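You operate a simulated robot arm through the tools that you are given. There is no shell and no other tool. Be economical: measure what you need, move in short steps, check, and stop when the job is done.

The job below is to be done with a simulated two-armed robot. You get a single attempt, and the scene is never put back.

## Task
Test the ribbed cage's brake slip at fast speed and set the brake dial to bring it into the band.
Fine: test again after the change; then run the cage down, speed back to slow, switch off and locked.

It is judged by the outcome, as a careful person would: the job done as asked, and still so three seconds after it is handed in. It fails if anything else is knocked over, pushed out of place, dropped, spilled or broken.

## Robot
Two 7-joint arms with two-finger parallel grippers on one trunk, on a base that drives. Base frame: it is fixed to the floor where the robot stands at the start and does not move with it; the origin is under the middle of the robot, x ahead of it, y to its left, z up. Units: m, degrees, N and s.
The left shoulder is at the start at [0.034, 0.101, 1.201], the right one opposite. With the tool pointing down near the work surface each hand reaches from about 0.22 to 0.52 m from the robot's upright axis, wherever it stands, measured 20 degrees to its own side. Places, roughly: limit dial [0.8, -0.3, 0.9]; red swing arm [2.5, -1.8, 0.9]; red switch [0.6, 0, 0.9]; speed switch [0.7, -0.1, 0.9]; yellow hasp [0.6, 0, 1]. Payload 2.4 kg a hand.
Tool frame (each hand has its own): the origin (TCP) lies between the finger pads and is the grasp point; the fingertips stand 0.024 m ahead of it; z points along the fingers, y is the line along which they close. Largest opening 0.068 m; finger width 0.017, thickness 0.01; the body of the gripper, 0.04 by 0.07 m, starts 0.041 m behind the TCP.
Orientation is that of the tool frame in the base frame, as a unit quaternion [x, y, z, w]. With the fingers straight down and closing along the base's y, the tool's x points along the base's -x, its y along +y and its z along -z.

## Interface
- The arms move only by the tool step_arm. It takes "left_series", "right_series" or both (then of equal length, played together; a hand with none holds still); each is one flat list of numbers, 6 for each row, row after row: the shift along the tool's x, y, z in m, then the turn, a rotation vector about the tool's x, y, z in degrees. In form: [tx, ty, tz, ax, ay, az, tx, ty, tz, ax, ay, az, ...]. A call has 1 to 10 rows; each row is the pose to reach, as a shift and turn from the pose commanded when the call began, along the tool's axes at that moment. "left_claw" and "right_claw" are, for a hand that has rows, the gripper command, from -1 (fully open) to 1 (shut), values between in proportion, set as the call begins (left out, the last holds). Each row takes 0.2 s and may step no farther than 0.05 m and 8.6 degrees from the row before; otherwise, or with a gripper value out of range, the whole call is refused. A pose out of reach is approached as far as the arm can. The call stops where the force on the tool passes 90 N (or 10 N more than at its start, if that is more) or the arm is blocked; 0.2 s more then pass. The fingers move at their own pace (about 0.072 m/s each) and stop on an object; they squeeze with about 23 N. The grip force told is the motor's: it shows also when the fingers shut on nothing. Time passes only in rows, and 0.2 s behind the last, so rows that repeat a pose let the fingers close. It gives the time, the measured TCP pose, the force on the tool (base axes), the opening and the grip force at its end, in the units of the frame above (readings bear some noise), with the torque about the TCP (base axes, N m) and any sound that the robot's microphone picked up.
- Cameras (640 x 400 px; columns grow to the right, rows downward): "scene" is now at [0.1203, -0.0224, 1.3928]; the picture's right is [-0.09, -1.00, 0.00], its down [-0.25, 0.02, -0.97] and it looks along [0.96, -0.09, -0.25] (base axes); focal length 245 px, centre (320, 200). "left" rides on the left gripper at [0.084, -0.011, -0.075] in its tool frame; the picture's right is [0.13, 0.99, 0.00], its down [-0.60, 0.08, -0.79] and it looks along [-0.79, 0.10, 0.61] (tool axes); focal length 251 px, centre (320, 200). "right" rides on the right gripper at [0.084, 0.011, -0.075] in its tool frame; the picture's right is [-0.13, 0.99, 0.00], its down [-0.60, -0.08, -0.79] and it looks along [-0.79, -0.10, 0.61] (tool axes); focal length 251 px, centre (320, 200). There is no depth. A picture from a camera that has moved, and an enlarged one, comes with that camera's place and axes in the base frame and with its lens. The place of the scene camera against the robot may be out by one fixed shift of up to 0.018 m in any direction.
- get_image(camera): a new picture of that camera. It takes no simulated time.
- lift_body(by): slides the trunk up (or, below 0, down) by that many m; the arms and the scene camera ride with it, the base frame stays. It gives what a move gives, with no picture.
- steer(legs): drives the robot by 1 to 6 legs, each [ahead, left, turn to the left] in m, m and degrees, along the robot's own axes; the way and the turn of a leg run together, so that a leg with both is an arc; at most 1.5 m and 180 degrees a leg. The arms and the cameras ride along, it lands a little off, and it stops where it bumps. It gives what a move gives.
- pan_tilt(pan, tilt): turns the head with the scene camera to pan (to the left, within 86 degrees either way) and tilt (down, from -29 to 69), counted from straight ahead of the robot. It gives what a move gives.
- enlarge(camera, box): a new picture of the part [left, top, right, bottom] of that camera's present view, enlarged. It takes no simulated time.
- close_job(): hands the job in; it is judged then, once.

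Go step by step. Nothing tells you exact positions but the pictures and the camera data: compare them with the known pose of the tool, close in by small moves and look again before you grip or let go. The budget is 120 turns and 88 pictures, counting those below and the enlarged ones. Unless the task says otherwise, let go and move clear before handing in.

The tools are called by a JSON object that holds its "fn" and its "kwargs". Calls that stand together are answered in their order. step_arm: Moves the arms, as the interface text tells. Its arguments: {"type":"object","properties":{"left_series":{"type":"array"},"left_claw":{"type":"number"},"right_series":{"type":"array"},"right_claw":{"type":"number"}},"required":[]} The other tools are called the same way: lift_body (by) slides the trunk up or down; steer (legs) drives the base; pan_tilt (pan, tilt) turns the head that bears the scene camera; get_image (camera) takes a picture; enlarge (camera, box) takes an enlarged picture of a part of a camera's view; close_job () hands the job in.

At the start:

```text
t: 0.0
left_ee_pos: [0.4033, 0.1465, 1.286]
left_tcp_rot: [-0.001, 1.0, 0.0, 0.0]
left_wrist_force: [0.4, 0.3, -0.3]
left_wrist_torque: [-0.02, -0.01, -0.04]
left_width: 0.0681
left_finger_force: 0.0
right_ee_pos: [0.3389, -0.1702, 1.346]
right_tcp_rot: [0.0, 1.0, 0.0, 0.0]
right_wrist_force: [0.6, 0.6, 0.3]
right_wrist_torque: [0.02, -0.04, 0.01]
right_width: 0.0679
right_finger_force: 0.1
trunk travel left (down, up): [-0.414, 0.435]
robot x, y, heading: [-0.0023, 0.0002, 0.1]
head pan, tilt: [-5.4, 14.4]
```

scene: 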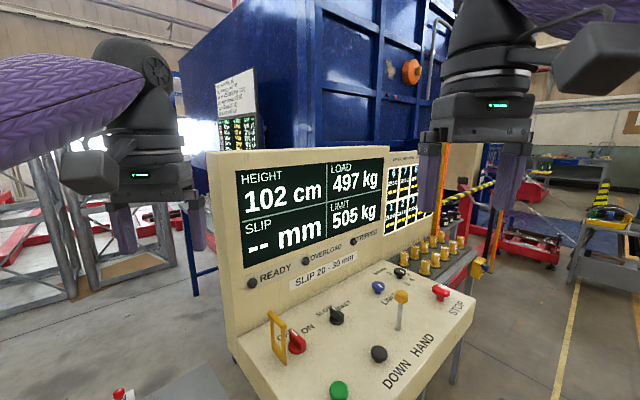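
right: 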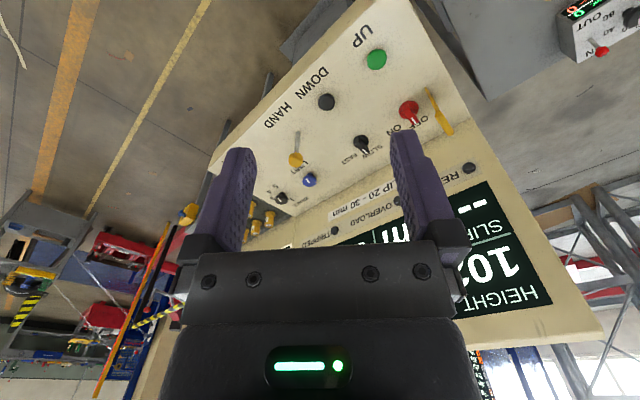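
left: 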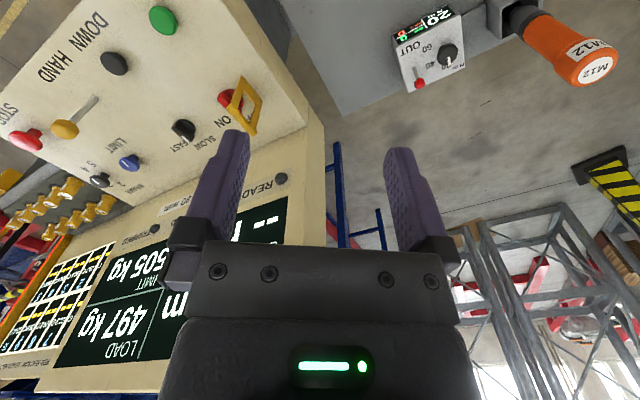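

I see a control desk with a screen, red switch, yellow hasp, speed switch, limit dial, lever, buttons. I'll read the labels and posted notices first.

{"fn": "enlarge", "kwargs": {"camera": "scene", "box": [220, 250, 500, 400]}}

{"fn": "enlarge", "kwargs": {"camera": "scene", "box": [205, 60, 269, 150]}}

{"fn": "enlarge", "kwargs": {"camera": "scene", "box": [370, 140, 500, 280]}}

```text
2.29 times, centred on (360, 325) of scene
camera zoom: at [0.1203, -0.0224, 1.3928], right [-0.09, -1.0, 0.0], down [-0.25, 0.02, -0.97], along [0.96, -0.09, -0.25], focal length 561 px, centre (229, -86)
```

zoom: 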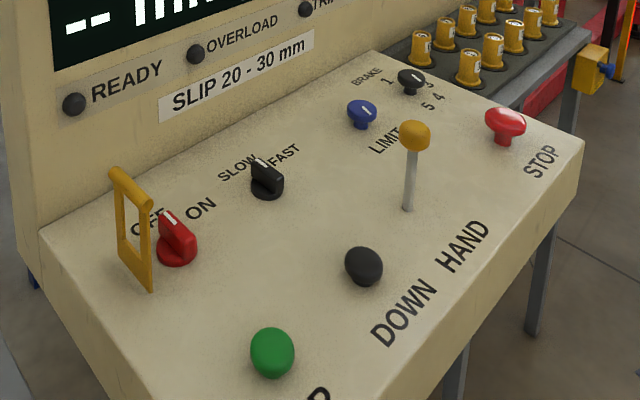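

```text
4.44 times, centred on (237, 105) of scene
camera zoom: at [0.1203, -0.0224, 1.3928], right [-0.09, -1.0, 0.0], down [-0.25, 0.02, -0.97], along [0.96, -0.09, -0.25], focal length 1091 px, centre (689, 622)
```

zoom: 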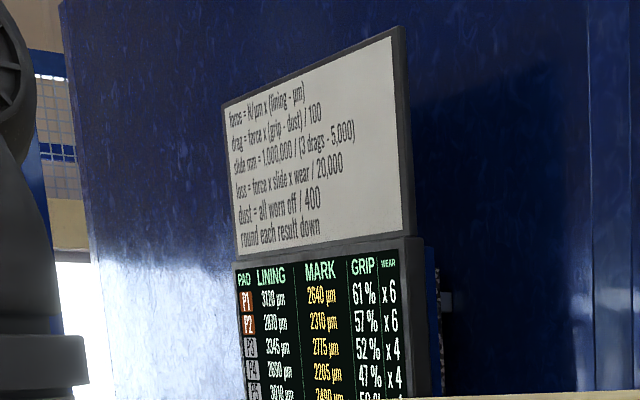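

```text
2.86 times, centred on (435, 210) of scene
camera zoom: at [0.1203, -0.0224, 1.3928], right [-0.09, -1.0, 0.0], down [-0.25, 0.02, -0.97], along [0.96, -0.09, -0.25], focal length 701 px, centre (-9, 171)
```

zoom: 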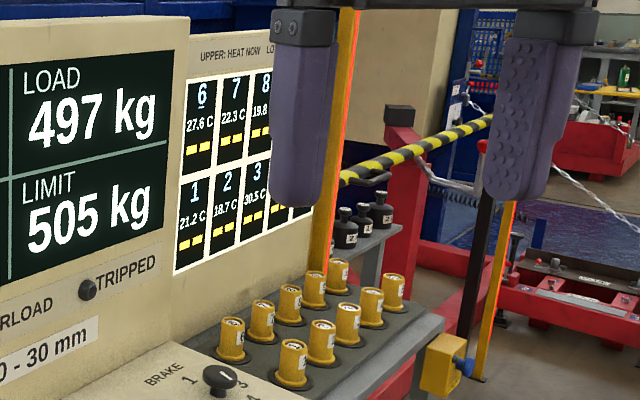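

The console carries a "SLIP 20 - 30 mm" band and a BRAKE dial 1–5. I'll look around for the cages and the swing arm.

{"fn": "pan_tilt", "kwargs": {"pan": -45, "tilt": 10}}

{"fn": "get_image", "kwargs": {"camera": "scene"}}

{"fn": "pan_tilt", "kwargs": {"pan": 0, "tilt": -15}}

{"fn": "get_image", "kwargs": {"camera": "scene"}}

{"fn": "pan_tilt", "kwargs": {"pan": 50, "tilt": 20}}

{"fn": "get_image", "kwargs": {"camera": "scene"}}

```text
t: 1.1
left_ee_pos: [0.4038, 0.1477, 1.2861]
left_tcp_rot: [0.001, 1.0, 0.0, 0.0]
left_wrist_force: [0.6, 0.1, -0.8]
left_wrist_torque: [0.01, -0.02, 0.0]
left_width: 0.0682
left_finger_force: 0.1
right_ee_pos: [0.3386, -0.1696, 1.3449]
right_tcp_rot: [-0.001, 1.0, -0.001, 0.0]
right_wrist_force: [-0.3, 0.0, -0.7]
right_wrist_torque: [0.0, 0.01, 0.02]
right_width: 0.068
right_finger_force: 0.1
trunk travel left (down, up): [-0.414, 0.435]
robot x, y, heading: [-0.0015, -0.0015, -0.1]
head pan, tilt: [-45.0, 10.0]
```

```text
81 pictures are left
camera scene: at [0.0931, -0.0794, 1.4001], right [-0.71, -0.71, 0.0], down [-0.12, 0.12, -0.98], along [0.7, -0.7, -0.17], focal length 245 px, centre (320, 200)
```

scene: 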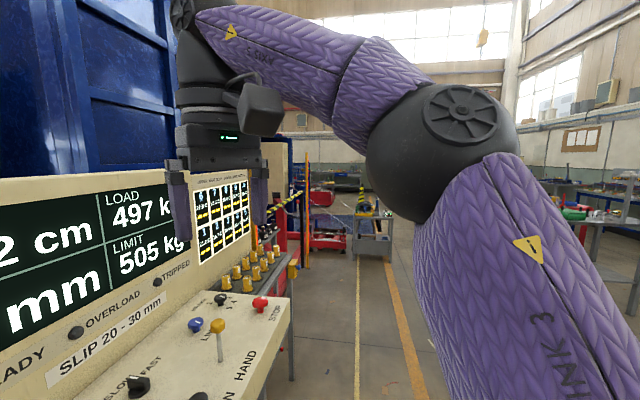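

```text
t: 2.2
left_ee_pos: [0.4028, 0.1479, 1.2852]
left_tcp_rot: [-0.001, 1.0, 0.0, 0.0]
left_wrist_force: [0.1, -0.4, -0.5]
left_wrist_torque: [0.01, 0.0, -0.01]
left_width: 0.068
left_finger_force: 0.1
right_ee_pos: [0.339, -0.1711, 1.3469]
right_tcp_rot: [0.0, 1.0, 0.0, 0.0]
right_wrist_force: [0.2, -0.6, 0.2]
right_wrist_torque: [-0.01, -0.03, 0.01]
right_width: 0.068
right_finger_force: 0.0
trunk travel left (down, up): [-0.414, 0.435]
robot x, y, heading: [0.0002, -0.0004, -0.1]
head pan, tilt: [0.0, -15.0]
```

```text
80 pictures are left
camera scene: at [0.1078, -0.0138, 1.4385], right [0.0, -1.0, 0.0], down [0.26, 0.0, -0.97], along [0.97, 0.0, 0.26], focal length 245 px, centre (320, 200)
```

scene: 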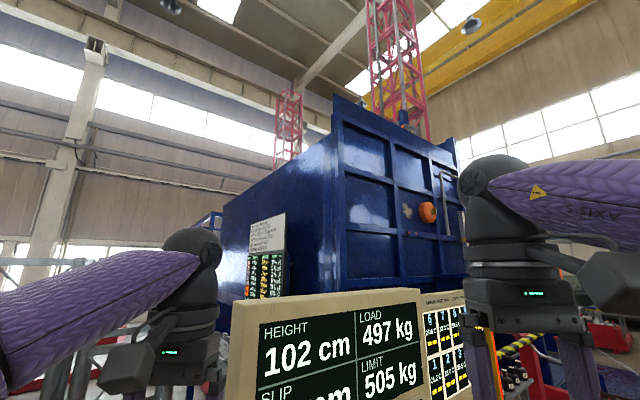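

```text
t: 3.4
left_ee_pos: [0.4024, 0.1474, 1.2857]
left_tcp_rot: [-0.001, 1.0, 0.0, 0.0]
left_wrist_force: [0.2, -0.1, 0.0]
left_wrist_torque: [0.0, 0.0, 0.0]
left_width: 0.0678
left_finger_force: 0.1
right_ee_pos: [0.3387, -0.1711, 1.3461]
right_tcp_rot: [0.0, 1.0, 0.001, 0.0]
right_wrist_force: [0.2, -0.2, 0.1]
right_wrist_torque: [-0.01, -0.04, -0.02]
right_width: 0.0679
right_finger_force: 0.1
trunk travel left (down, up): [-0.414, 0.435]
robot x, y, heading: [0.0021, 0.0008, 0.1]
head pan, tilt: [50.0, 20.0]
```

```text
79 pictures are left
camera scene: at [0.0872, 0.0576, 1.3838], right [0.77, -0.64, 0.0], down [-0.22, -0.26, -0.94], along [0.6, 0.72, -0.34], focal length 245 px, centre (320, 200)
```

scene: 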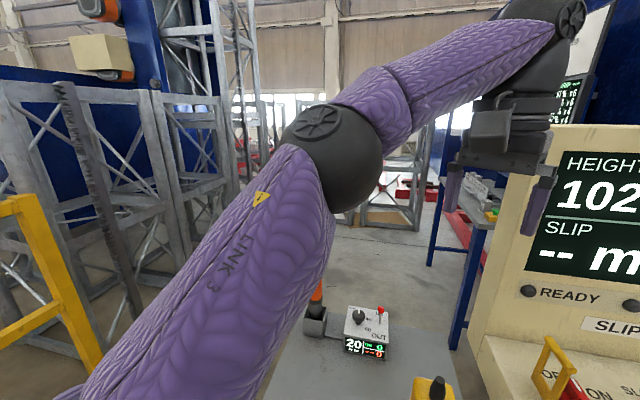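

The console is yawed: its operator side faces back-right. I'll look closer at the switches and the swing-arm.

{"fn": "enlarge", "kwargs": {"camera": "left", "box": [0, 0, 320, 200]}}

{"fn": "pan_tilt", "kwargs": {"pan": -38, "tilt": 12}}

{"fn": "enlarge", "kwargs": {"camera": "scene", "box": [220, 120, 380, 320]}}

```text
2.00 times, centred on (160, 100) of left
camera zoom: at [0.3191, 0.1356, 1.3596], right [-0.13, 0.99, 0.0], down [0.6, 0.08, 0.79], along [0.79, 0.1, -0.61], focal length 503 px, centre (640, 400)
```

zoom: 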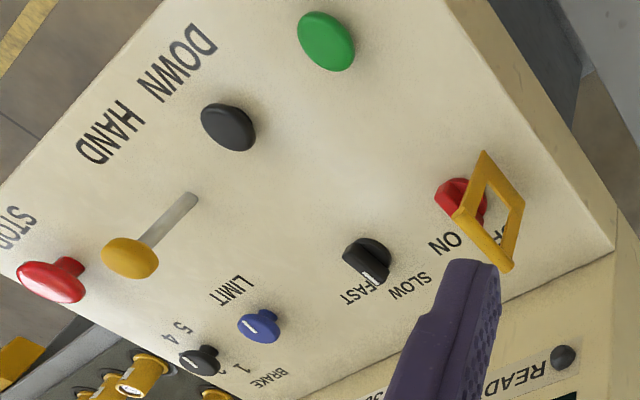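

```text
t: 5.0
left_ee_pos: [0.4028, 0.1464, 1.2854]
left_tcp_rot: [-0.002, 1.0, 0.0, 0.001]
left_wrist_force: [0.1, 0.0, -0.7]
left_wrist_torque: [0.0, -0.01, 0.01]
left_width: 0.068
left_finger_force: 0.1
right_ee_pos: [0.338, -0.171, 1.3461]
right_tcp_rot: [0.0, 1.0, -0.001, 0.0]
right_wrist_force: [0.4, -0.8, 0.1]
right_wrist_torque: [0.03, 0.02, 0.02]
right_width: 0.0679
right_finger_force: 0.0
trunk travel left (down, up): [-0.414, 0.435]
robot x, y, heading: [0.0011, 0.0022, -0.0]
head pan, tilt: [-38.0, 12.0]
```

```text
2.00 times, centred on (300, 220) of scene
camera zoom: at [0.1008, -0.0711, 1.3968], right [-0.62, -0.79, 0.0], down [-0.16, 0.13, -0.98], along [0.77, -0.6, -0.21], focal length 491 px, centre (360, 160)
```

zoom: 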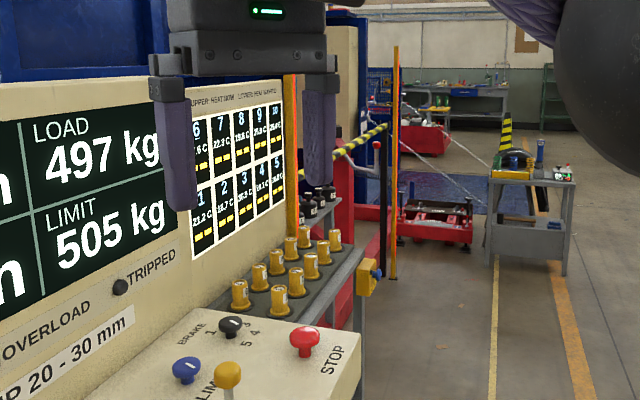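

Console's right direction is about (0.6,-0.8). I'll turn to face it (~37° left) and slide right along it.

{"fn": "steer", "kwargs": {"legs": [[0, 0, 37], [0, -0.3, 0], [0, -0.25, 0]]}}

{"fn": "pan_tilt", "kwargs": {"pan": 0, "tilt": 35}}

{"fn": "get_image", "kwargs": {"camera": "scene"}}

```text
t: 10.1
left_ee_pos: [0.5594, -0.0773, 1.2851]
left_tcp_rot: [-0.314, 0.949, 0.0, 0.0]
left_wrist_force: [-0.1, -0.8, 0.2]
left_wrist_torque: [0.02, 0.03, -0.02]
left_width: 0.068
left_finger_force: 0.0
right_ee_pos: [0.696, -0.3709, 1.3468]
right_tcp_rot: [-0.313, 0.95, 0.0, 0.0]
right_wrist_force: [0.3, -0.1, -0.8]
right_wrist_torque: [0.03, 0.03, -0.02]
right_width: 0.068
right_finger_force: 0.1
trunk travel left (down, up): [-0.414, 0.435]
robot x, y, heading: [0.3225, -0.4327, 36.4]
head pan, tilt: [-38.0, 12.0]
```

```text
t: 11.2
left_ee_pos: [0.5575, -0.0761, 1.2856]
left_tcp_rot: [-0.314, 0.949, 0.0, 0.001]
left_wrist_force: [1.4, -0.1, -0.3]
left_wrist_torque: [0.01, 0.03, 0.0]
left_width: 0.0682
left_finger_force: 0.1
right_ee_pos: [0.6951, -0.3708, 1.3455]
right_tcp_rot: [-0.314, 0.95, 0.0, 0.001]
right_wrist_force: [0.7, 0.5, -0.3]
right_wrist_torque: [-0.03, 0.07, -0.02]
right_width: 0.0683
right_finger_force: 0.0
trunk travel left (down, up): [-0.414, 0.435]
robot x, y, heading: [0.3243, -0.4351, 36.5]
head pan, tilt: [0.0, 35.0]
```

```text
76 pictures are left
camera scene: at [0.4141, -0.3792, 1.36], right [0.59, -0.8, 0.0], down [-0.46, -0.34, -0.82], along [0.66, 0.49, -0.57], focal length 245 px, centre (320, 200)
```

scene: 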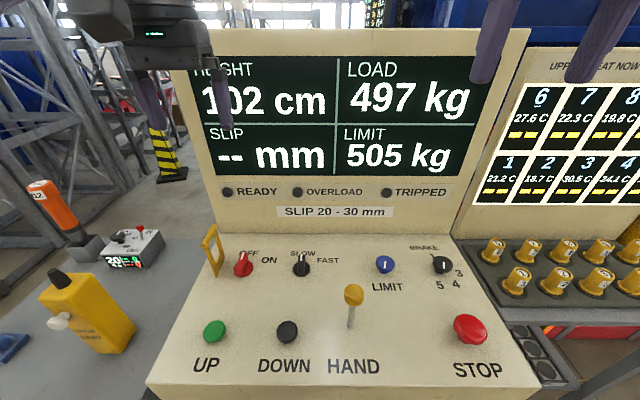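

I'm now square to the console. Zooming on the controls for detents and pointer positions.

{"fn": "enlarge", "kwargs": {"camera": "scene", "box": [190, 220, 350, 320]}}

{"fn": "enlarge", "kwargs": {"camera": "scene", "box": [350, 230, 510, 350]}}

```text
4.00 times, centred on (270, 270) of scene
camera zoom: at [0.4141, -0.3792, 1.36], right [0.59, -0.8, 0.0], down [-0.46, -0.34, -0.82], along [0.66, 0.49, -0.57], focal length 982 px, centre (520, -80)
```

zoom: 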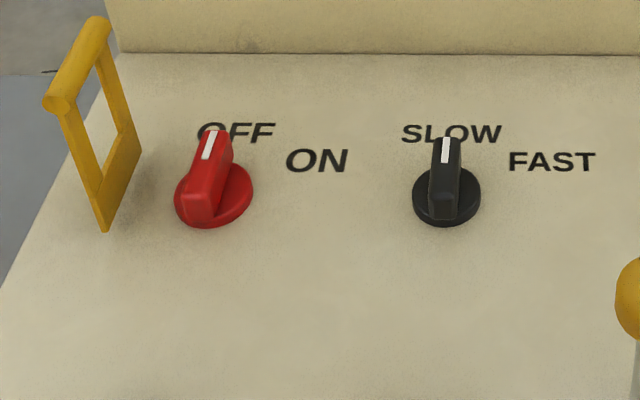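

```text
3.33 times, centred on (430, 290) of scene
camera zoom: at [0.4141, -0.3792, 1.36], right [0.59, -0.8, 0.0], down [-0.46, -0.34, -0.82], along [0.66, 0.49, -0.57], focal length 818 px, centre (-47, -100)
```

zoom: 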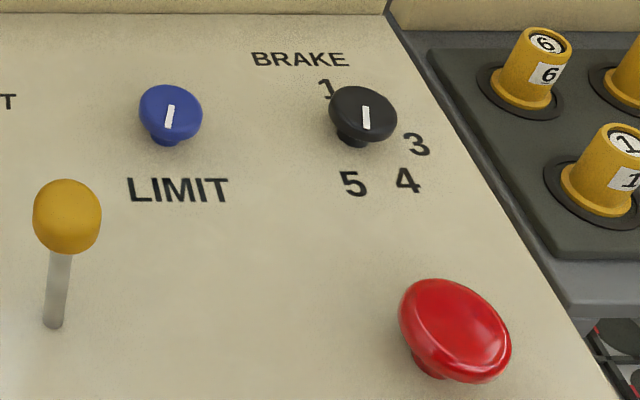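

Switch is near (0.616,-0.006,0.895), near the end of reach. I'll move the base slightly closer and right, then bring the left hand over the red switch.

{"fn": "steer", "kwargs": {"legs": [[0.05, -0.04, 0]]}}

{"fn": "pan_tilt", "kwargs": {"pan": 0, "tilt": 38}}

{"fn": "get_image", "kwargs": {"camera": "left"}}

{"fn": "get_image", "kwargs": {"camera": "right"}}

```text
t: 12.2
left_ee_pos: [0.6241, -0.0801, 1.2856]
left_tcp_rot: [-0.313, 0.95, 0.0, 0.0]
left_wrist_force: [0.3, -0.1, -0.1]
left_wrist_torque: [0.0, 0.01, 0.01]
left_width: 0.0682
left_finger_force: 0.1
right_ee_pos: [0.7595, -0.3733, 1.3469]
right_tcp_rot: [-0.312, 0.95, 0.0, 0.0]
right_wrist_force: [0.8, -0.1, 0.0]
right_wrist_torque: [-0.01, 0.02, 0.0]
right_width: 0.068
right_finger_force: 0.1
trunk travel left (down, up): [-0.414, 0.435]
robot x, y, heading: [0.3852, -0.4396, 36.6]
head pan, tilt: [0.0, 35.0]
```

```text
t: 12.8
left_ee_pos: [0.6232, -0.0808, 1.2847]
left_tcp_rot: [-0.314, 0.949, 0.0, 0.0]
left_wrist_force: [-0.8, 0.5, 0.0]
left_wrist_torque: [0.0, 0.03, -0.01]
left_width: 0.068
left_finger_force: 0.1
right_ee_pos: [0.7596, -0.3742, 1.3463]
right_tcp_rot: [-0.313, 0.95, 0.0, 0.0]
right_wrist_force: [-0.3, -0.2, 0.2]
right_wrist_torque: [-0.02, 0.06, 0.01]
right_width: 0.0679
right_finger_force: 0.1
trunk travel left (down, up): [-0.414, 0.435]
robot x, y, heading: [0.3866, -0.4365, 36.6]
head pan, tilt: [0.0, 38.0]
```

```text
73 pictures are left
camera left: at [0.5615, -0.1393, 1.3596], right [-0.69, 0.72, 0.0], down [0.44, 0.42, 0.79], along [0.57, 0.55, -0.61], focal length 251 px, centre (320, 200)
```

left: 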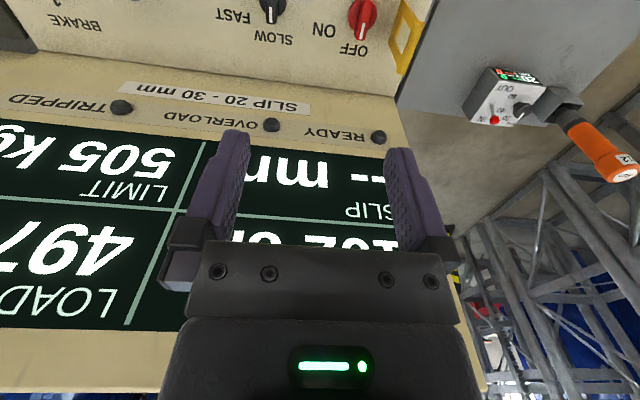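

```text
72 pictures are left
camera right: at [0.6854, -0.4164, 1.421], right [-0.49, 0.87, 0.0], down [0.53, 0.29, 0.79], along [0.69, 0.39, -0.61], focal length 251 px, centre (320, 200)
```

right: 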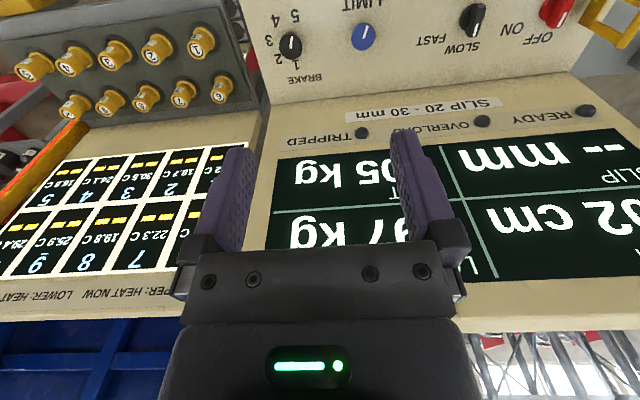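

Left hand goes to hover above the red switch.

{"fn": "step_arm", "kwargs": {"left_series": [-0.012, 0.022, 0.04, 0, 0, 0, -0.024, 0.044, 0.08, 0, 0, 0, -0.037, 0.066, 0.12, 0, 0, 0, -0.037, 0.066, 0.165, 0, 0, 0, -0.037, 0.066, 0.21, 0, 0, 0, -0.037, 0.066, 0.245, 0, 0, 0, -0.037, 0.066, 0.245, 0, 0, 0], "left_claw": 0.0}}

{"fn": "get_image", "kwargs": {"camera": "left"}}

{"fn": "get_image", "kwargs": {"camera": "scene"}}

```text
t: 14.4
left_ee_pos: [0.6132, -0.006, 1.0388]
left_tcp_rot: [-0.313, 0.95, 0.0, 0.0]
left_wrist_force: [-0.2, 0.5, -0.7]
left_wrist_torque: [0.01, 0.02, 0.01]
left_width: 0.0341
left_finger_force: 0.1
right_ee_pos: [0.7607, -0.3736, 1.3477]
right_tcp_rot: [-0.312, 0.95, 0.001, 0.001]
right_wrist_force: [-0.1, -0.4, -0.5]
right_wrist_torque: [-0.01, 0.01, -0.01]
right_width: 0.0677
right_finger_force: 0.1
trunk travel left (down, up): [-0.414, 0.435]
robot x, y, heading: [0.3838, -0.4385, 36.7]
head pan, tilt: [0.0, 38.0]
```

```text
71 pictures are left
camera left: at [0.552, -0.0652, 1.1138], right [-0.69, 0.72, 0.0], down [0.44, 0.42, 0.79], along [0.57, 0.55, -0.61], focal length 251 px, centre (320, 200)
```

left: 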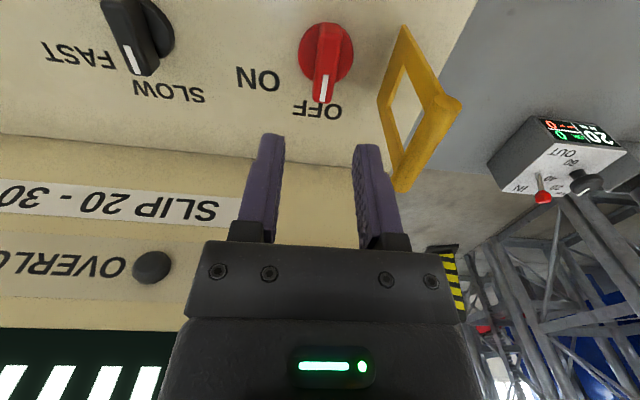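

```text
70 pictures are left
camera scene: at [0.4771, -0.3827, 1.3554], right [0.59, -0.8, 0.0], down [-0.5, -0.37, -0.79], along [0.63, 0.47, -0.62], focal length 245 px, centre (320, 200)
```

scene: 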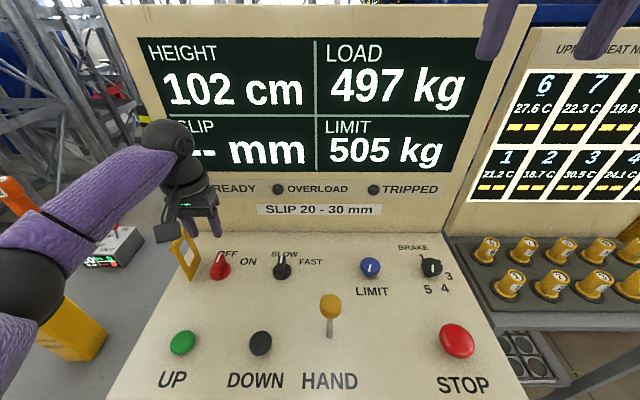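

Nearly centred over the switch. Descend a bit and recheck.

{"fn": "step_arm", "kwargs": {"left_series": [-0.004, 0.004, 0.03, 0, 0, 0, -0.004, 0.004, 0.06, 0, 0, 0, -0.004, 0.004, 0.06, 0, 0, 0], "left_claw": 0.0}}

{"fn": "get_image", "kwargs": {"camera": "left"}}

```text
t: 15.2
left_ee_pos: [0.6134, -0.0021, 0.978]
left_tcp_rot: [-0.313, 0.95, 0.0, 0.0]
left_wrist_force: [-0.4, 0.7, 0.2]
left_wrist_torque: [-0.01, -0.01, 0.01]
left_width: 0.0338
left_finger_force: 0.1
right_ee_pos: [0.7593, -0.3735, 1.3465]
right_tcp_rot: [-0.312, 0.95, 0.001, 0.0]
right_wrist_force: [0.8, -0.2, 0.3]
right_wrist_torque: [0.01, 0.02, 0.02]
right_width: 0.068
right_finger_force: 0.1
trunk travel left (down, up): [-0.414, 0.435]
robot x, y, heading: [0.3835, -0.4353, 36.4]
head pan, tilt: [0.0, 38.0]
```

```text
69 pictures are left
camera left: at [0.552, -0.0621, 1.0527], right [-0.69, 0.72, 0.0], down [0.44, 0.42, 0.79], along [0.57, 0.55, -0.61], focal length 251 px, centre (320, 200)
```

left: 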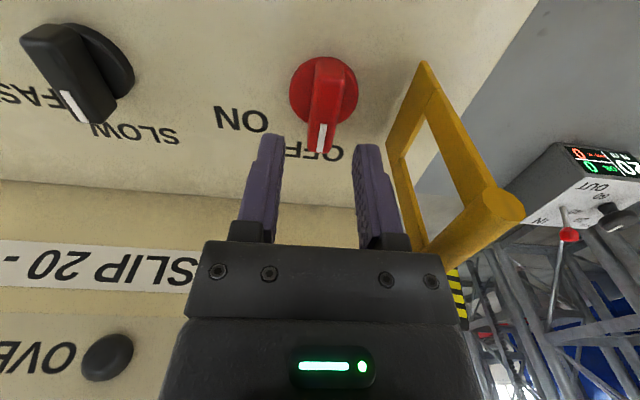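

{"fn": "step_arm", "kwargs": {"left_series": [-0.009, 0.002, 0.02, 0, 0, 0, -0.009, 0.002, 0.04, 0, 0, 0, -0.009, 0.002, 0.04, 0, 0, 0]}}

{"fn": "get_image", "kwargs": {"camera": "left"}}

{"fn": "enlarge", "kwargs": {"camera": "scene", "box": [140, 180, 300, 300]}}

```text
t: 16.0
left_ee_pos: [0.6209, 0.0065, 0.9388]
left_tcp_rot: [-0.313, 0.95, 0.001, -0.001]
left_wrist_force: [0.9, 0.1, -0.6]
left_wrist_torque: [0.01, -0.01, 0.01]
left_width: 0.0338
left_finger_force: 0.0
right_ee_pos: [0.7597, -0.3734, 1.3458]
right_tcp_rot: [-0.312, 0.95, -0.001, 0.0]
right_wrist_force: [0.2, -0.9, 0.0]
right_wrist_torque: [0.01, -0.01, -0.01]
right_width: 0.0678
right_finger_force: 0.1
trunk travel left (down, up): [-0.414, 0.435]
robot x, y, heading: [0.387, -0.4403, 36.6]
head pan, tilt: [0.0, 38.0]
```

```text
68 pictures are left
camera left: at [0.5592, -0.0531, 1.0128], right [-0.69, 0.72, 0.0], down [0.44, 0.42, 0.79], along [0.57, 0.55, -0.61], focal length 251 px, centre (320, 200)
```

left: 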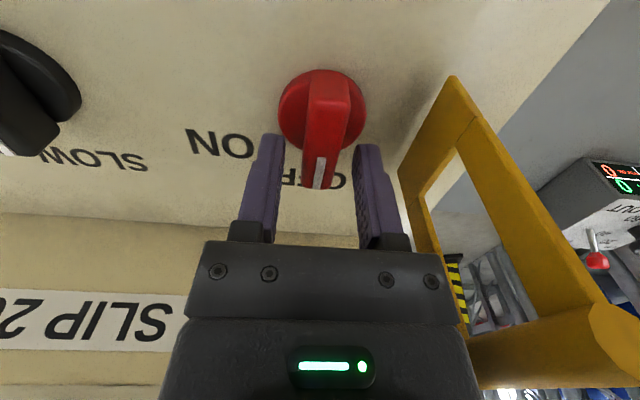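

```text
3.33 times, centred on (220, 240) of scene
camera zoom: at [0.477, -0.3827, 1.3554], right [0.59, -0.8, 0.0], down [-0.5, -0.37, -0.79], along [0.63, 0.47, -0.62], focal length 818 px, centre (653, 67)
```

zoom: 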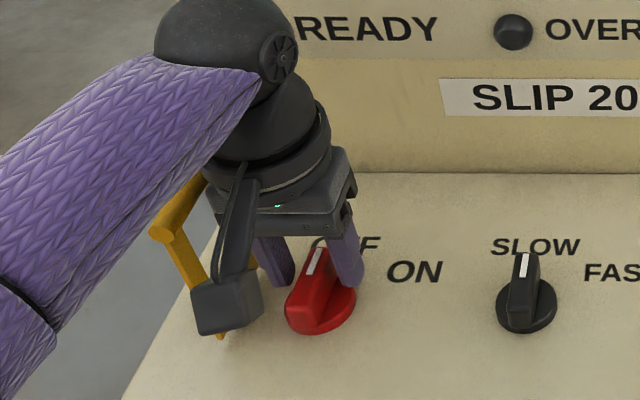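

Handle top is about z=0.905 directly below the TCP. Descend ~26 mm and close.

{"fn": "step_arm", "kwargs": {"left_series": [0.001, 0.0, 0.013, 0, 0, 0, 0.002, 0.0, 0.026, 0, 0, 0, 0.002, 0, 0.026, 0, 0, 0]}}

{"fn": "get_image", "kwargs": {"camera": "left"}}

```text
t: 16.6
left_ee_pos: [0.6204, 0.0077, 0.9322]
left_tcp_rot: [-0.314, 0.949, 0.005, 0.016]
left_wrist_force: [-8.4, -5.5, 42.9]
left_wrist_torque: [-0.25, 0.54, 0.04]
left_width: 0.0333
left_finger_force: 0.0
right_ee_pos: [0.7572, -0.3774, 1.3469]
right_tcp_rot: [-0.314, 0.949, 0.002, 0.001]
right_wrist_force: [0.3, -1.1, 0.6]
right_wrist_torque: [0.0, -0.01, 0.0]
right_width: 0.068
right_finger_force: 0.1
trunk travel left (down, up): [-0.414, 0.435]
robot x, y, heading: [0.3852, -0.4403, 36.9]
head pan, tilt: [0.0, 38.0]
stopped in row 2 (left hand): the force on the tool passed its limit at 112 N (the readings are from after the stop); the commanded pose is now the measured one
```

```text
66 pictures are left
camera left: at [0.558, -0.054, 1.0038], right [-0.7, 0.72, -0.01], down [0.42, 0.41, 0.81], along [0.59, 0.56, -0.58], focal length 251 px, centre (320, 200)
```

left: 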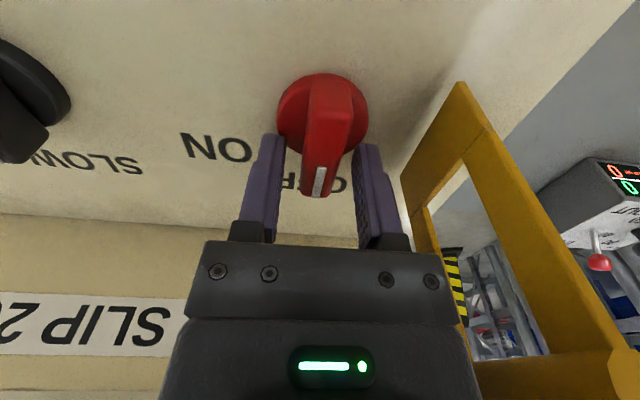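

The fingers touched the knob's disc; the handle is between them. Raise 3 mm, shift slightly back, and close.

{"fn": "step_arm", "kwargs": {"left_series": [0.003, 0.0, -0.004, 0, 0, 0, 0.005, 0.0, -0.004, 0, 0, 0, 0.005, 0.0, -0.004, 0, 0, 0]}}

{"fn": "step_arm", "kwargs": {"left_series": [0, 0.0, 0, 0, 0, 0, 0, 0, 0, 0, 0, 0, 0, 0, 0, 0, 0, 0], "left_claw": 1.0}}

{"fn": "enlarge", "kwargs": {"camera": "left", "box": [220, 50, 420, 250]}}

{"fn": "enlarge", "kwargs": {"camera": "scene", "box": [140, 180, 300, 300]}}

```text
t: 17.4
left_ee_pos: [0.6201, 0.0055, 0.9315]
left_tcp_rot: [-0.314, 0.949, 0.003, 0.012]
left_wrist_force: [9.7, 6.8, 30.9]
left_wrist_torque: [0.31, 0.17, -0.14]
left_width: 0.035
left_finger_force: 0.0
right_ee_pos: [0.7594, -0.3752, 1.3468]
right_tcp_rot: [-0.313, 0.95, 0.001, 0.001]
right_wrist_force: [-0.3, 0.0, -0.9]
right_wrist_torque: [-0.01, 0.02, 0.01]
right_width: 0.068
right_finger_force: 0.1
trunk travel left (down, up): [-0.414, 0.435]
robot x, y, heading: [0.382, -0.4387, 36.7]
head pan, tilt: [0.0, 38.0]
```

```text
t: 18.2
left_ee_pos: [0.6174, 0.003, 0.9316]
left_tcp_rot: [-0.314, 0.949, 0.004, 0.011]
left_wrist_force: [-2.6, -1.4, 29.3]
left_wrist_torque: [-0.59, 0.98, -0.26]
left_width: 0.0158
left_finger_force: 35.2
right_ee_pos: [0.7584, -0.376, 1.3473]
right_tcp_rot: [-0.313, 0.95, 0.001, 0.002]
right_wrist_force: [0.1, -0.4, -1.0]
right_wrist_torque: [-0.01, -0.02, 0.01]
right_width: 0.0679
right_finger_force: 0.0
trunk travel left (down, up): [-0.414, 0.435]
robot x, y, heading: [0.3841, -0.4416, 36.6]
head pan, tilt: [0.0, 38.0]
```

```text
2.00 times, centred on (320, 150) of left
camera zoom: at [0.5549, -0.0569, 1.0046], right [-0.7, 0.72, 0.0], down [0.42, 0.41, 0.81], along [0.58, 0.56, -0.59], focal length 503 px, centre (320, 300)
```

zoom: 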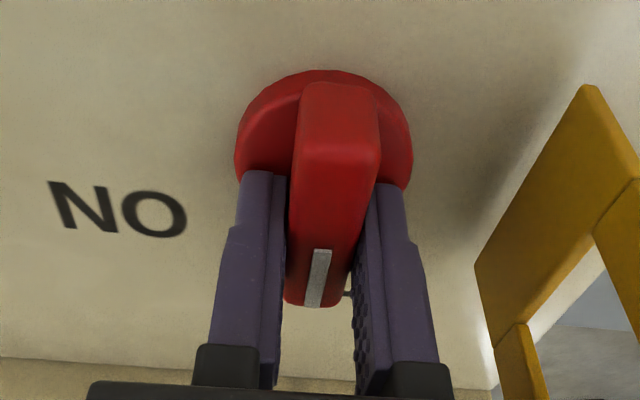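

```text
3.33 times, centred on (220, 240) of scene
camera zoom: at [0.4755, -0.3848, 1.3556], right [0.6, -0.8, 0.0], down [-0.49, -0.37, -0.79], along [0.63, 0.47, -0.61], focal length 818 px, centre (653, 67)
```

zoom: 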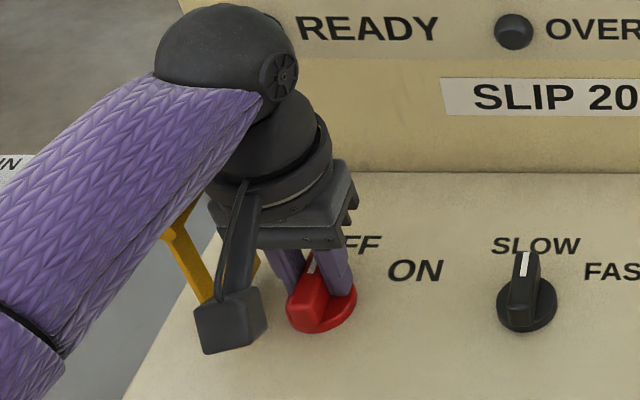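

Handle gripped (15.8 mm). Rotate clockwise about 60° toward ON, pivoting about the knob axis ~9 mm behind the TCP.

{"fn": "step_arm", "kwargs": {"left_series": [0.0001, -0.0013, -0.002, 0, 0, 8, 0.0003, -0.0025, -0.003, 0, 0, 16, 0.0008, -0.0037, -0.003, 0, 0, 24, 0.0014, -0.0048, -0.003, 0, 0, 32, 0.0021, -0.0058, -0.003, 0, 0, 40, 0.003, -0.0067, -0.003, 0, 0, 48, 0.004, -0.0075, -0.003, 0, 0, 56, 0.0045, -0.0078, -0.003, 0, 0, 61, 0.0045, -0.0078, -0.003, 0, 0, 61]}}

{"fn": "get_image", "kwargs": {"camera": "scene"}}

```text
t: 20.2
left_ee_pos: [0.6181, -0.0015, 0.9339]
left_tcp_rot: [0.211, 0.977, 0.008, 0.006]
left_wrist_force: [-13.2, -17.5, -27.6]
left_wrist_torque: [-0.72, 0.76, 0.26]
left_width: 0.0164
left_finger_force: 35.1
right_ee_pos: [0.7581, -0.3734, 1.3473]
right_tcp_rot: [-0.314, 0.949, -0.001, 0.001]
right_wrist_force: [-0.4, -0.3, -0.9]
right_wrist_torque: [0.02, 0.03, 0.02]
right_width: 0.0681
right_finger_force: 0.1
trunk travel left (down, up): [-0.414, 0.435]
robot x, y, heading: [0.3843, -0.4386, 36.6]
head pan, tilt: [0.0, 38.0]
```

```text
63 pictures are left
camera scene: at [0.4763, -0.3827, 1.3553], right [0.6, -0.8, 0.0], down [-0.49, -0.37, -0.79], along [0.63, 0.47, -0.62], focal length 245 px, centre (320, 200)
```

scene: 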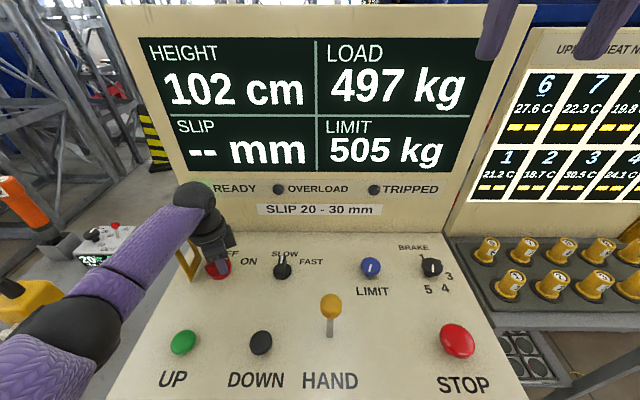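

Rotated; a bit of green shows at READY. Release, lift, and check.

{"fn": "step_arm", "kwargs": {"left_series": [0, 0, 0, 0, 0, 0, 0, 0, 0, 0, 0, 0, 0, 0, -0.03, 0, 0, 0, 0, 0, -0.07, 0, 0, 0, 0, 0, -0.11, 0, 0, 0], "left_claw": 0.0}}

{"fn": "get_image", "kwargs": {"camera": "left"}}

{"fn": "get_image", "kwargs": {"camera": "scene"}}

```text
t: 21.4
left_ee_pos: [0.618, -0.0022, 1.0424]
left_tcp_rot: [0.212, 0.977, 0.008, 0.008]
left_wrist_force: [0.0, -0.3, 0.0]
left_wrist_torque: [0.01, 0.0, 0.0]
left_width: 0.0341
left_finger_force: 0.1
right_ee_pos: [0.7594, -0.3728, 1.3464]
right_tcp_rot: [-0.314, 0.949, 0.0, 0.0]
right_wrist_force: [0.1, -0.7, -0.5]
right_wrist_torque: [0.02, 0.0, -0.01]
right_width: 0.0678
right_finger_force: 0.0
trunk travel left (down, up): [-0.414, 0.435]
robot x, y, heading: [0.3857, -0.4374, 36.3]
head pan, tilt: [0.0, 38.0]
```

```text
62 pictures are left
camera left: at [0.5358, 0.02, 1.1159], right [0.29, 0.96, 0.02], down [0.57, -0.19, 0.8], along [0.77, -0.22, -0.6], focal length 251 px, centre (320, 200)
```

left: 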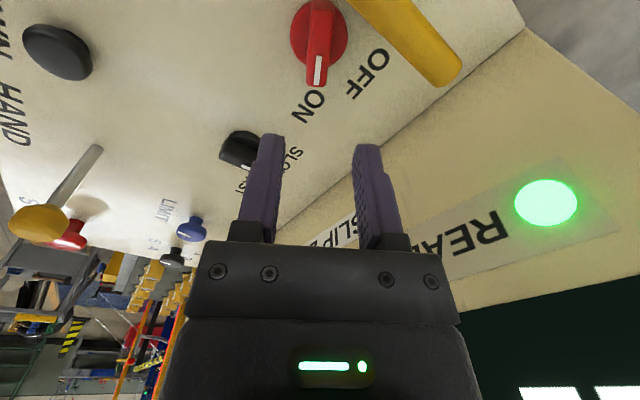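

```text
61 pictures are left
camera scene: at [0.477, -0.3826, 1.3554], right [0.59, -0.8, 0.0], down [-0.49, -0.37, -0.79], along [0.63, 0.47, -0.62], focal length 245 px, centre (320, 200)
```

scene: 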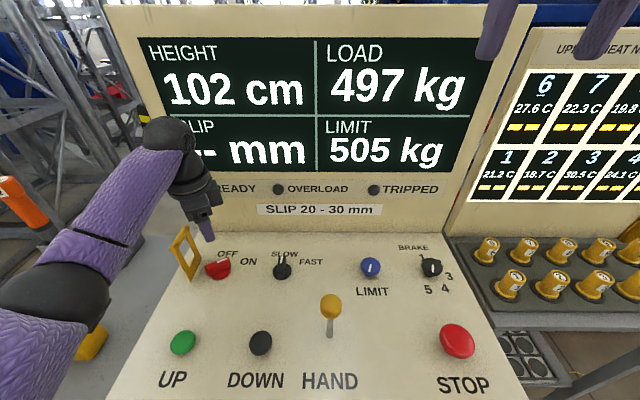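

READY is lit, switch ON. Now move the left hand over the speed switch, turning back to square.

{"fn": "step_arm", "kwargs": {"left_series": [-0.014, -0.009, 0, 0, 0, -7.6, -0.028, -0.018, 0, 0, 0, -15.2, -0.042, -0.026, 0, 0, 0, -22.8, -0.056, -0.035, 0, 0, 0, -30.4, -0.07, -0.044, 0.01, 0, 0, -38, -0.084, -0.053, 0.02, 0, 0, -45.6, -0.099, -0.062, 0.03, 0, 0, -53.2, -0.113, -0.07, 0.04, 0, 0, -61, -0.113, -0.07, 0.04, 0, 0, -61]}}

{"fn": "get_image", "kwargs": {"camera": "left"}}

```text
t: 22.1
left_ee_pos: [0.6418, -0.0355, 1.0445]
left_tcp_rot: [0.072, 0.997, 0.01, 0.018]
left_wrist_force: [-0.1, 2.0, -1.7]
left_wrist_torque: [-0.14, -0.07, -0.15]
left_width: 0.0342
left_finger_force: 0.0
right_ee_pos: [0.7591, -0.3728, 1.3463]
right_tcp_rot: [-0.313, 0.95, 0.0, 0.001]
right_wrist_force: [0.8, 0.4, -0.6]
right_wrist_torque: [0.0, -0.04, 0.01]
right_width: 0.0679
right_finger_force: 0.0
trunk travel left (down, up): [-0.414, 0.435]
robot x, y, heading: [0.3852, -0.438, 36.4]
head pan, tilt: [0.0, 38.0]
stopped in row 3 (left hand): the force on the tool passed its limit at 129 N (the readings are from after the stop); the commanded pose is now the measured one
```

```text
60 pictures are left
camera left: at [0.5548, -0.0352, 1.1151], right [0.02, 1.0, 0.02], down [0.58, -0.02, 0.81], along [0.81, 0.0, -0.58], focal length 251 px, centre (320, 200)
```

left: 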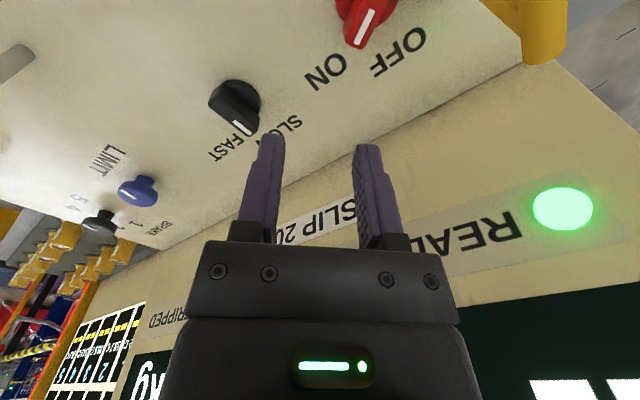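

The hand bumped something; checking.

{"fn": "get_image", "kwargs": {"camera": "scene"}}

{"fn": "get_image", "kwargs": {"camera": "right"}}

```text
59 pictures are left
camera scene: at [0.477, -0.3825, 1.3554], right [0.59, -0.8, 0.0], down [-0.5, -0.37, -0.79], along [0.63, 0.47, -0.62], focal length 245 px, centre (320, 200)
```

scene: 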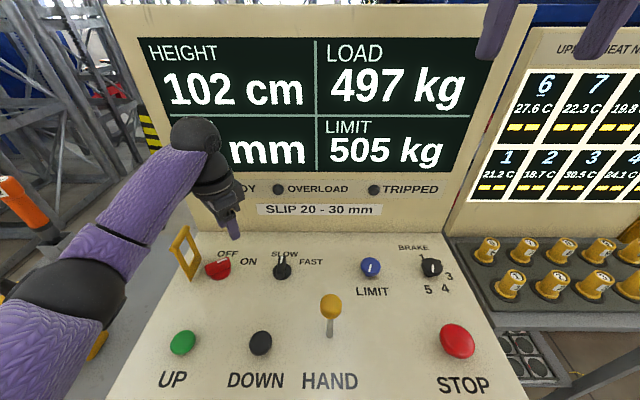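

```text
58 pictures are left
camera right: at [0.6855, -0.4162, 1.421], right [-0.49, 0.87, 0.0], down [0.53, 0.3, 0.79], along [0.69, 0.39, -0.61], focal length 251 px, centre (320, 200)
```

right: 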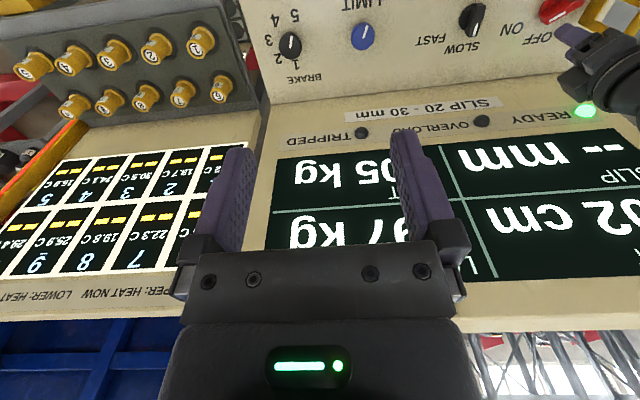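

The wrist is against the screen. Back off toward me first, then rotate and slide over.

{"fn": "step_arm", "kwargs": {"left_series": [0.018, -0.018, 0, 0, 0, 0, 0.035, -0.0355, 0, 0, 0, 0, 0.02, -0.045, 0, 0, 0, -7.6, 0.005, -0.055, 0, 0, 0, -15.2, -0.01, -0.062, 0, 0, 0, -22.8, -0.025, -0.07, 0, 0, 0, -30.4, -0.04, -0.078, 0.01, 0, 0, -38, -0.0466, -0.0836, 0.02, 0, 0, -45, -0.0466, -0.0836, 0.02, 0, 0, -45]}}

{"fn": "get_image", "kwargs": {"camera": "left"}}

```text
t: 22.4
left_ee_pos: [0.6358, -0.0399, 1.0436]
left_tcp_rot: [0.082, 0.996, 0.014, 0.027]
left_wrist_force: [7.5, -0.7, -6.5]
left_wrist_torque: [0.05, -0.18, 0.05]
left_width: 0.0339
left_finger_force: 0.0
right_ee_pos: [0.7597, -0.3743, 1.3461]
right_tcp_rot: [-0.313, 0.95, 0.0, 0.001]
right_wrist_force: [-0.2, 0.0, -0.5]
right_wrist_torque: [0.01, 0.01, 0.0]
right_width: 0.0678
right_finger_force: 0.1
trunk travel left (down, up): [-0.414, 0.435]
robot x, y, heading: [0.3864, -0.4354, 36.2]
head pan, tilt: [0.0, 38.0]
stopped in row 1 (left hand): the force on the tool passed its limit at 130 N (the readings are from after the stop); the commanded pose is now the measured one
```

```text
57 pictures are left
camera left: at [0.5479, -0.0392, 1.1133], right [0.04, 1.0, 0.02], down [0.56, -0.04, 0.82], along [0.83, -0.02, -0.56], focal length 251 px, centre (320, 200)
```

left: 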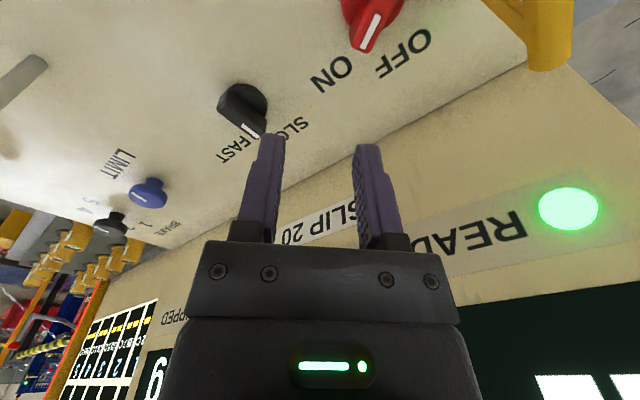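

{"fn": "enlarge", "kwargs": {"camera": "scene", "box": [120, 90, 300, 300]}}

```text
1.90 times, centred on (210, 195) of scene
camera zoom: at [0.4768, -0.3825, 1.3554], right [0.6, -0.8, 0.0], down [-0.49, -0.37, -0.79], along [0.63, 0.47, -0.62], focal length 468 px, centre (530, 210)
```

zoom: 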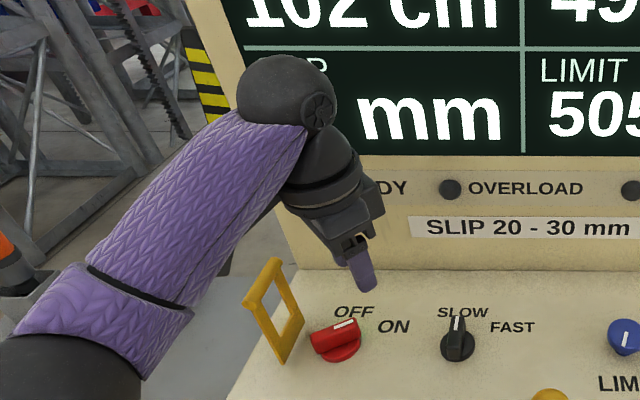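

The wrist ball is jammed at the screen's left edge. I'll slide left first, then pull back toward me.

{"fn": "step_arm", "kwargs": {"left_series": [0.007, 0.007, 0, 0, 0, 0, 0.0144, 0.0139, 0, 0, 0, 0, 0.0216, 0.0208, 0, 0, 0, 0, 0.032, 0.01, 0, 0, 0, 0, 0.0425, -0.001, 0, 0, 0, 0, 0.0703, -0.0296, 0, 0, 0, 0]}}

{"fn": "enlarge", "kwargs": {"camera": "scene", "box": [60, 90, 300, 300]}}

```text
t: 23.5
left_ee_pos: [0.6067, -0.0253, 1.044]
left_tcp_rot: [0.092, 0.995, 0.016, 0.033]
left_wrist_force: [10.6, -0.9, -9.7]
left_wrist_torque: [0.18, -0.34, 0.22]
left_width: 0.034
left_finger_force: 0.1
right_ee_pos: [0.7593, -0.3748, 1.3464]
right_tcp_rot: [-0.313, 0.95, 0.0, 0.0]
right_wrist_force: [0.2, 0.2, -0.5]
right_wrist_torque: [-0.03, -0.02, -0.02]
right_width: 0.0678
right_finger_force: 0.0
trunk travel left (down, up): [-0.414, 0.435]
robot x, y, heading: [0.3887, -0.4397, 36.7]
head pan, tilt: [0.0, 38.0]
stopped in row 5 (left hand): the force on the tool passed its limit at 109 N (the readings are from after the stop); the commanded pose is now the measured one
```

```text
1.90 times, centred on (180, 195) of scene
camera zoom: at [0.4771, -0.3824, 1.3553], right [0.6, -0.8, 0.0], down [-0.5, -0.37, -0.79], along [0.63, 0.47, -0.62], focal length 468 px, centre (587, 210)
```

zoom: 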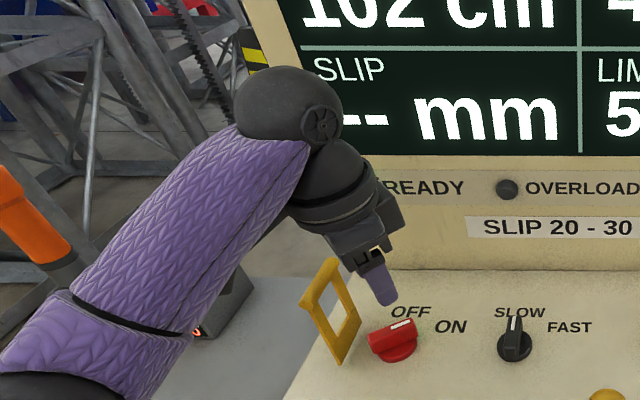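

Likely the hand camera box is touching the forearm in this yaw. I'll rotate back in place while rising.

{"fn": "step_arm", "kwargs": {"left_series": [0, 0, -0.01, 0, 0, -4, 0, 0, -0.02, 0, 0, -8, 0, 0, -0.03, 0, 0, -16, 0, 0, -0.04, 0, 0, -24, 0, 0, -0.05, 0, 0, -32, 0, 0, -0.06, 0, 0, -40, 0, 0, -0.06, 0, 0, -47]}}

{"fn": "enlarge", "kwargs": {"camera": "scene", "box": [60, 90, 300, 300]}}

```text
t: 23.9
left_ee_pos: [0.6073, -0.0247, 1.0491]
left_tcp_rot: [0.078, 0.996, 0.019, 0.04]
left_wrist_force: [12.5, -2.7, -10.9]
left_wrist_torque: [0.36, -0.25, 0.52]
left_width: 0.0339
left_finger_force: 0.1
right_ee_pos: [0.7596, -0.3741, 1.3477]
right_tcp_rot: [-0.314, 0.95, 0.0, 0.001]
right_wrist_force: [0.1, -0.5, 0.1]
right_wrist_torque: [-0.03, 0.0, -0.02]
right_width: 0.0681
right_finger_force: 0.1
trunk travel left (down, up): [-0.414, 0.435]
robot x, y, heading: [0.3863, -0.4397, 36.4]
head pan, tilt: [0.0, 38.0]
stopped in row 1 (left hand): the force on the tool passed its limit at 118 N (the readings are from after the stop); the commanded pose is now the measured one
```

```text
1.90 times, centred on (180, 195) of scene
camera zoom: at [0.477, -0.3825, 1.3554], right [0.59, -0.8, 0.0], down [-0.49, -0.37, -0.79], along [0.63, 0.47, -0.62], focal length 468 px, centre (587, 210)
```

zoom: 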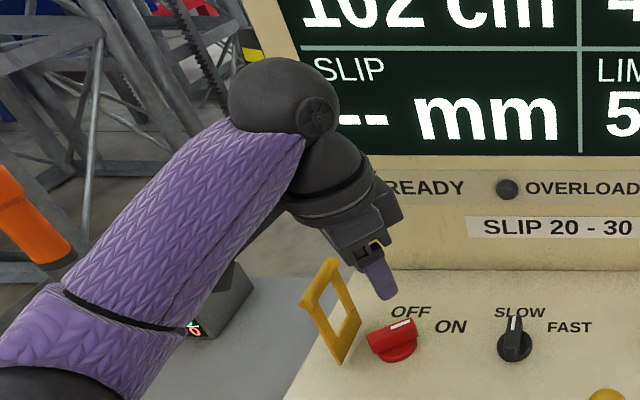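

I'll retrace to the last force-free pose (over the switch, yawed), restoring the tilt, then rotate back in place.

{"fn": "step_arm", "kwargs": {"left_series": [-0.003, 0.008, 0, 0, 0, 5, -0.005, 0.016, 0, 0, 0, 10, -0.0074, 0.0237, 0.003, 0, 0, 15, -0.0074, 0.0237, 0.006, 1.2, 2.2, 15, -0.0074, 0.0237, 0.006, 2.5, 4.4, 15, -0.0074, 0.0237, 0.006, 2.5, 4.4, 15]}}

```text
t: 25.3
left_ee_pos: [0.6191, -0.0029, 1.043]
left_tcp_rot: [0.208, 0.978, 0.004, -0.004]
left_wrist_force: [0.0, 0.1, 0.5]
left_wrist_torque: [0.01, -0.02, 0.0]
left_width: 0.0341
left_finger_force: 0.1
right_ee_pos: [0.7606, -0.3733, 1.3467]
right_tcp_rot: [-0.313, 0.95, 0.0, 0.0]
right_wrist_force: [0.2, -0.2, 0.1]
right_wrist_torque: [0.01, 0.01, 0.02]
right_width: 0.0679
right_finger_force: 0.0
trunk travel left (down, up): [-0.414, 0.435]
robot x, y, heading: [0.3862, -0.4368, 36.4]
head pan, tilt: [0.0, 38.0]
```

Free again. Now rotate back in place.

{"fn": "step_arm", "kwargs": {"left_series": [0, 0, 0, 0, 0, -7.6, 0, 0, 0, 0, 0, -15.2, 0, 0, 0, 0, 0, -22.8, 0, 0, 0, 0, 0, -30.4, 0, 0, 0, 0, 0, -38, 0, 0, 0, 0, 0, -45.6, 0, 0, 0, 0, 0, -53.2, 0, 0, 0, 0, 0, -60.5]}}

{"fn": "enlarge", "kwargs": {"camera": "scene", "box": [60, 90, 300, 300]}}

```text
t: 26.2
left_ee_pos: [0.6215, -0.0014, 1.0432]
left_tcp_rot: [0.008, 1.0, 0.009, 0.005]
left_wrist_force: [6.1, 0.4, -6.3]
left_wrist_torque: [0.07, -0.22, 0.01]
left_width: 0.0344
left_finger_force: 0.0
right_ee_pos: [0.7598, -0.3729, 1.3463]
right_tcp_rot: [-0.312, 0.95, 0.001, 0.001]
right_wrist_force: [0.6, -0.3, -0.5]
right_wrist_torque: [-0.04, -0.01, -0.01]
right_width: 0.068
right_finger_force: 0.0
trunk travel left (down, up): [-0.414, 0.435]
robot x, y, heading: [0.3866, -0.4382, 36.4]
head pan, tilt: [0.0, 38.0]
stopped in row 4 (left hand): the force on the tool passed its limit at 115 N (the readings are from after the stop); the commanded pose is now the measured one
```

```text
1.90 times, centred on (180, 195) of scene
camera zoom: at [0.477, -0.3825, 1.3554], right [0.59, -0.8, 0.0], down [-0.49, -0.37, -0.79], along [0.63, 0.47, -0.62], focal length 468 px, centre (587, 210)
```

zoom: 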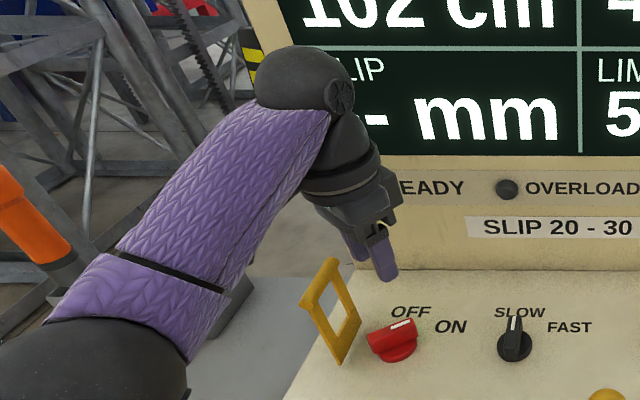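

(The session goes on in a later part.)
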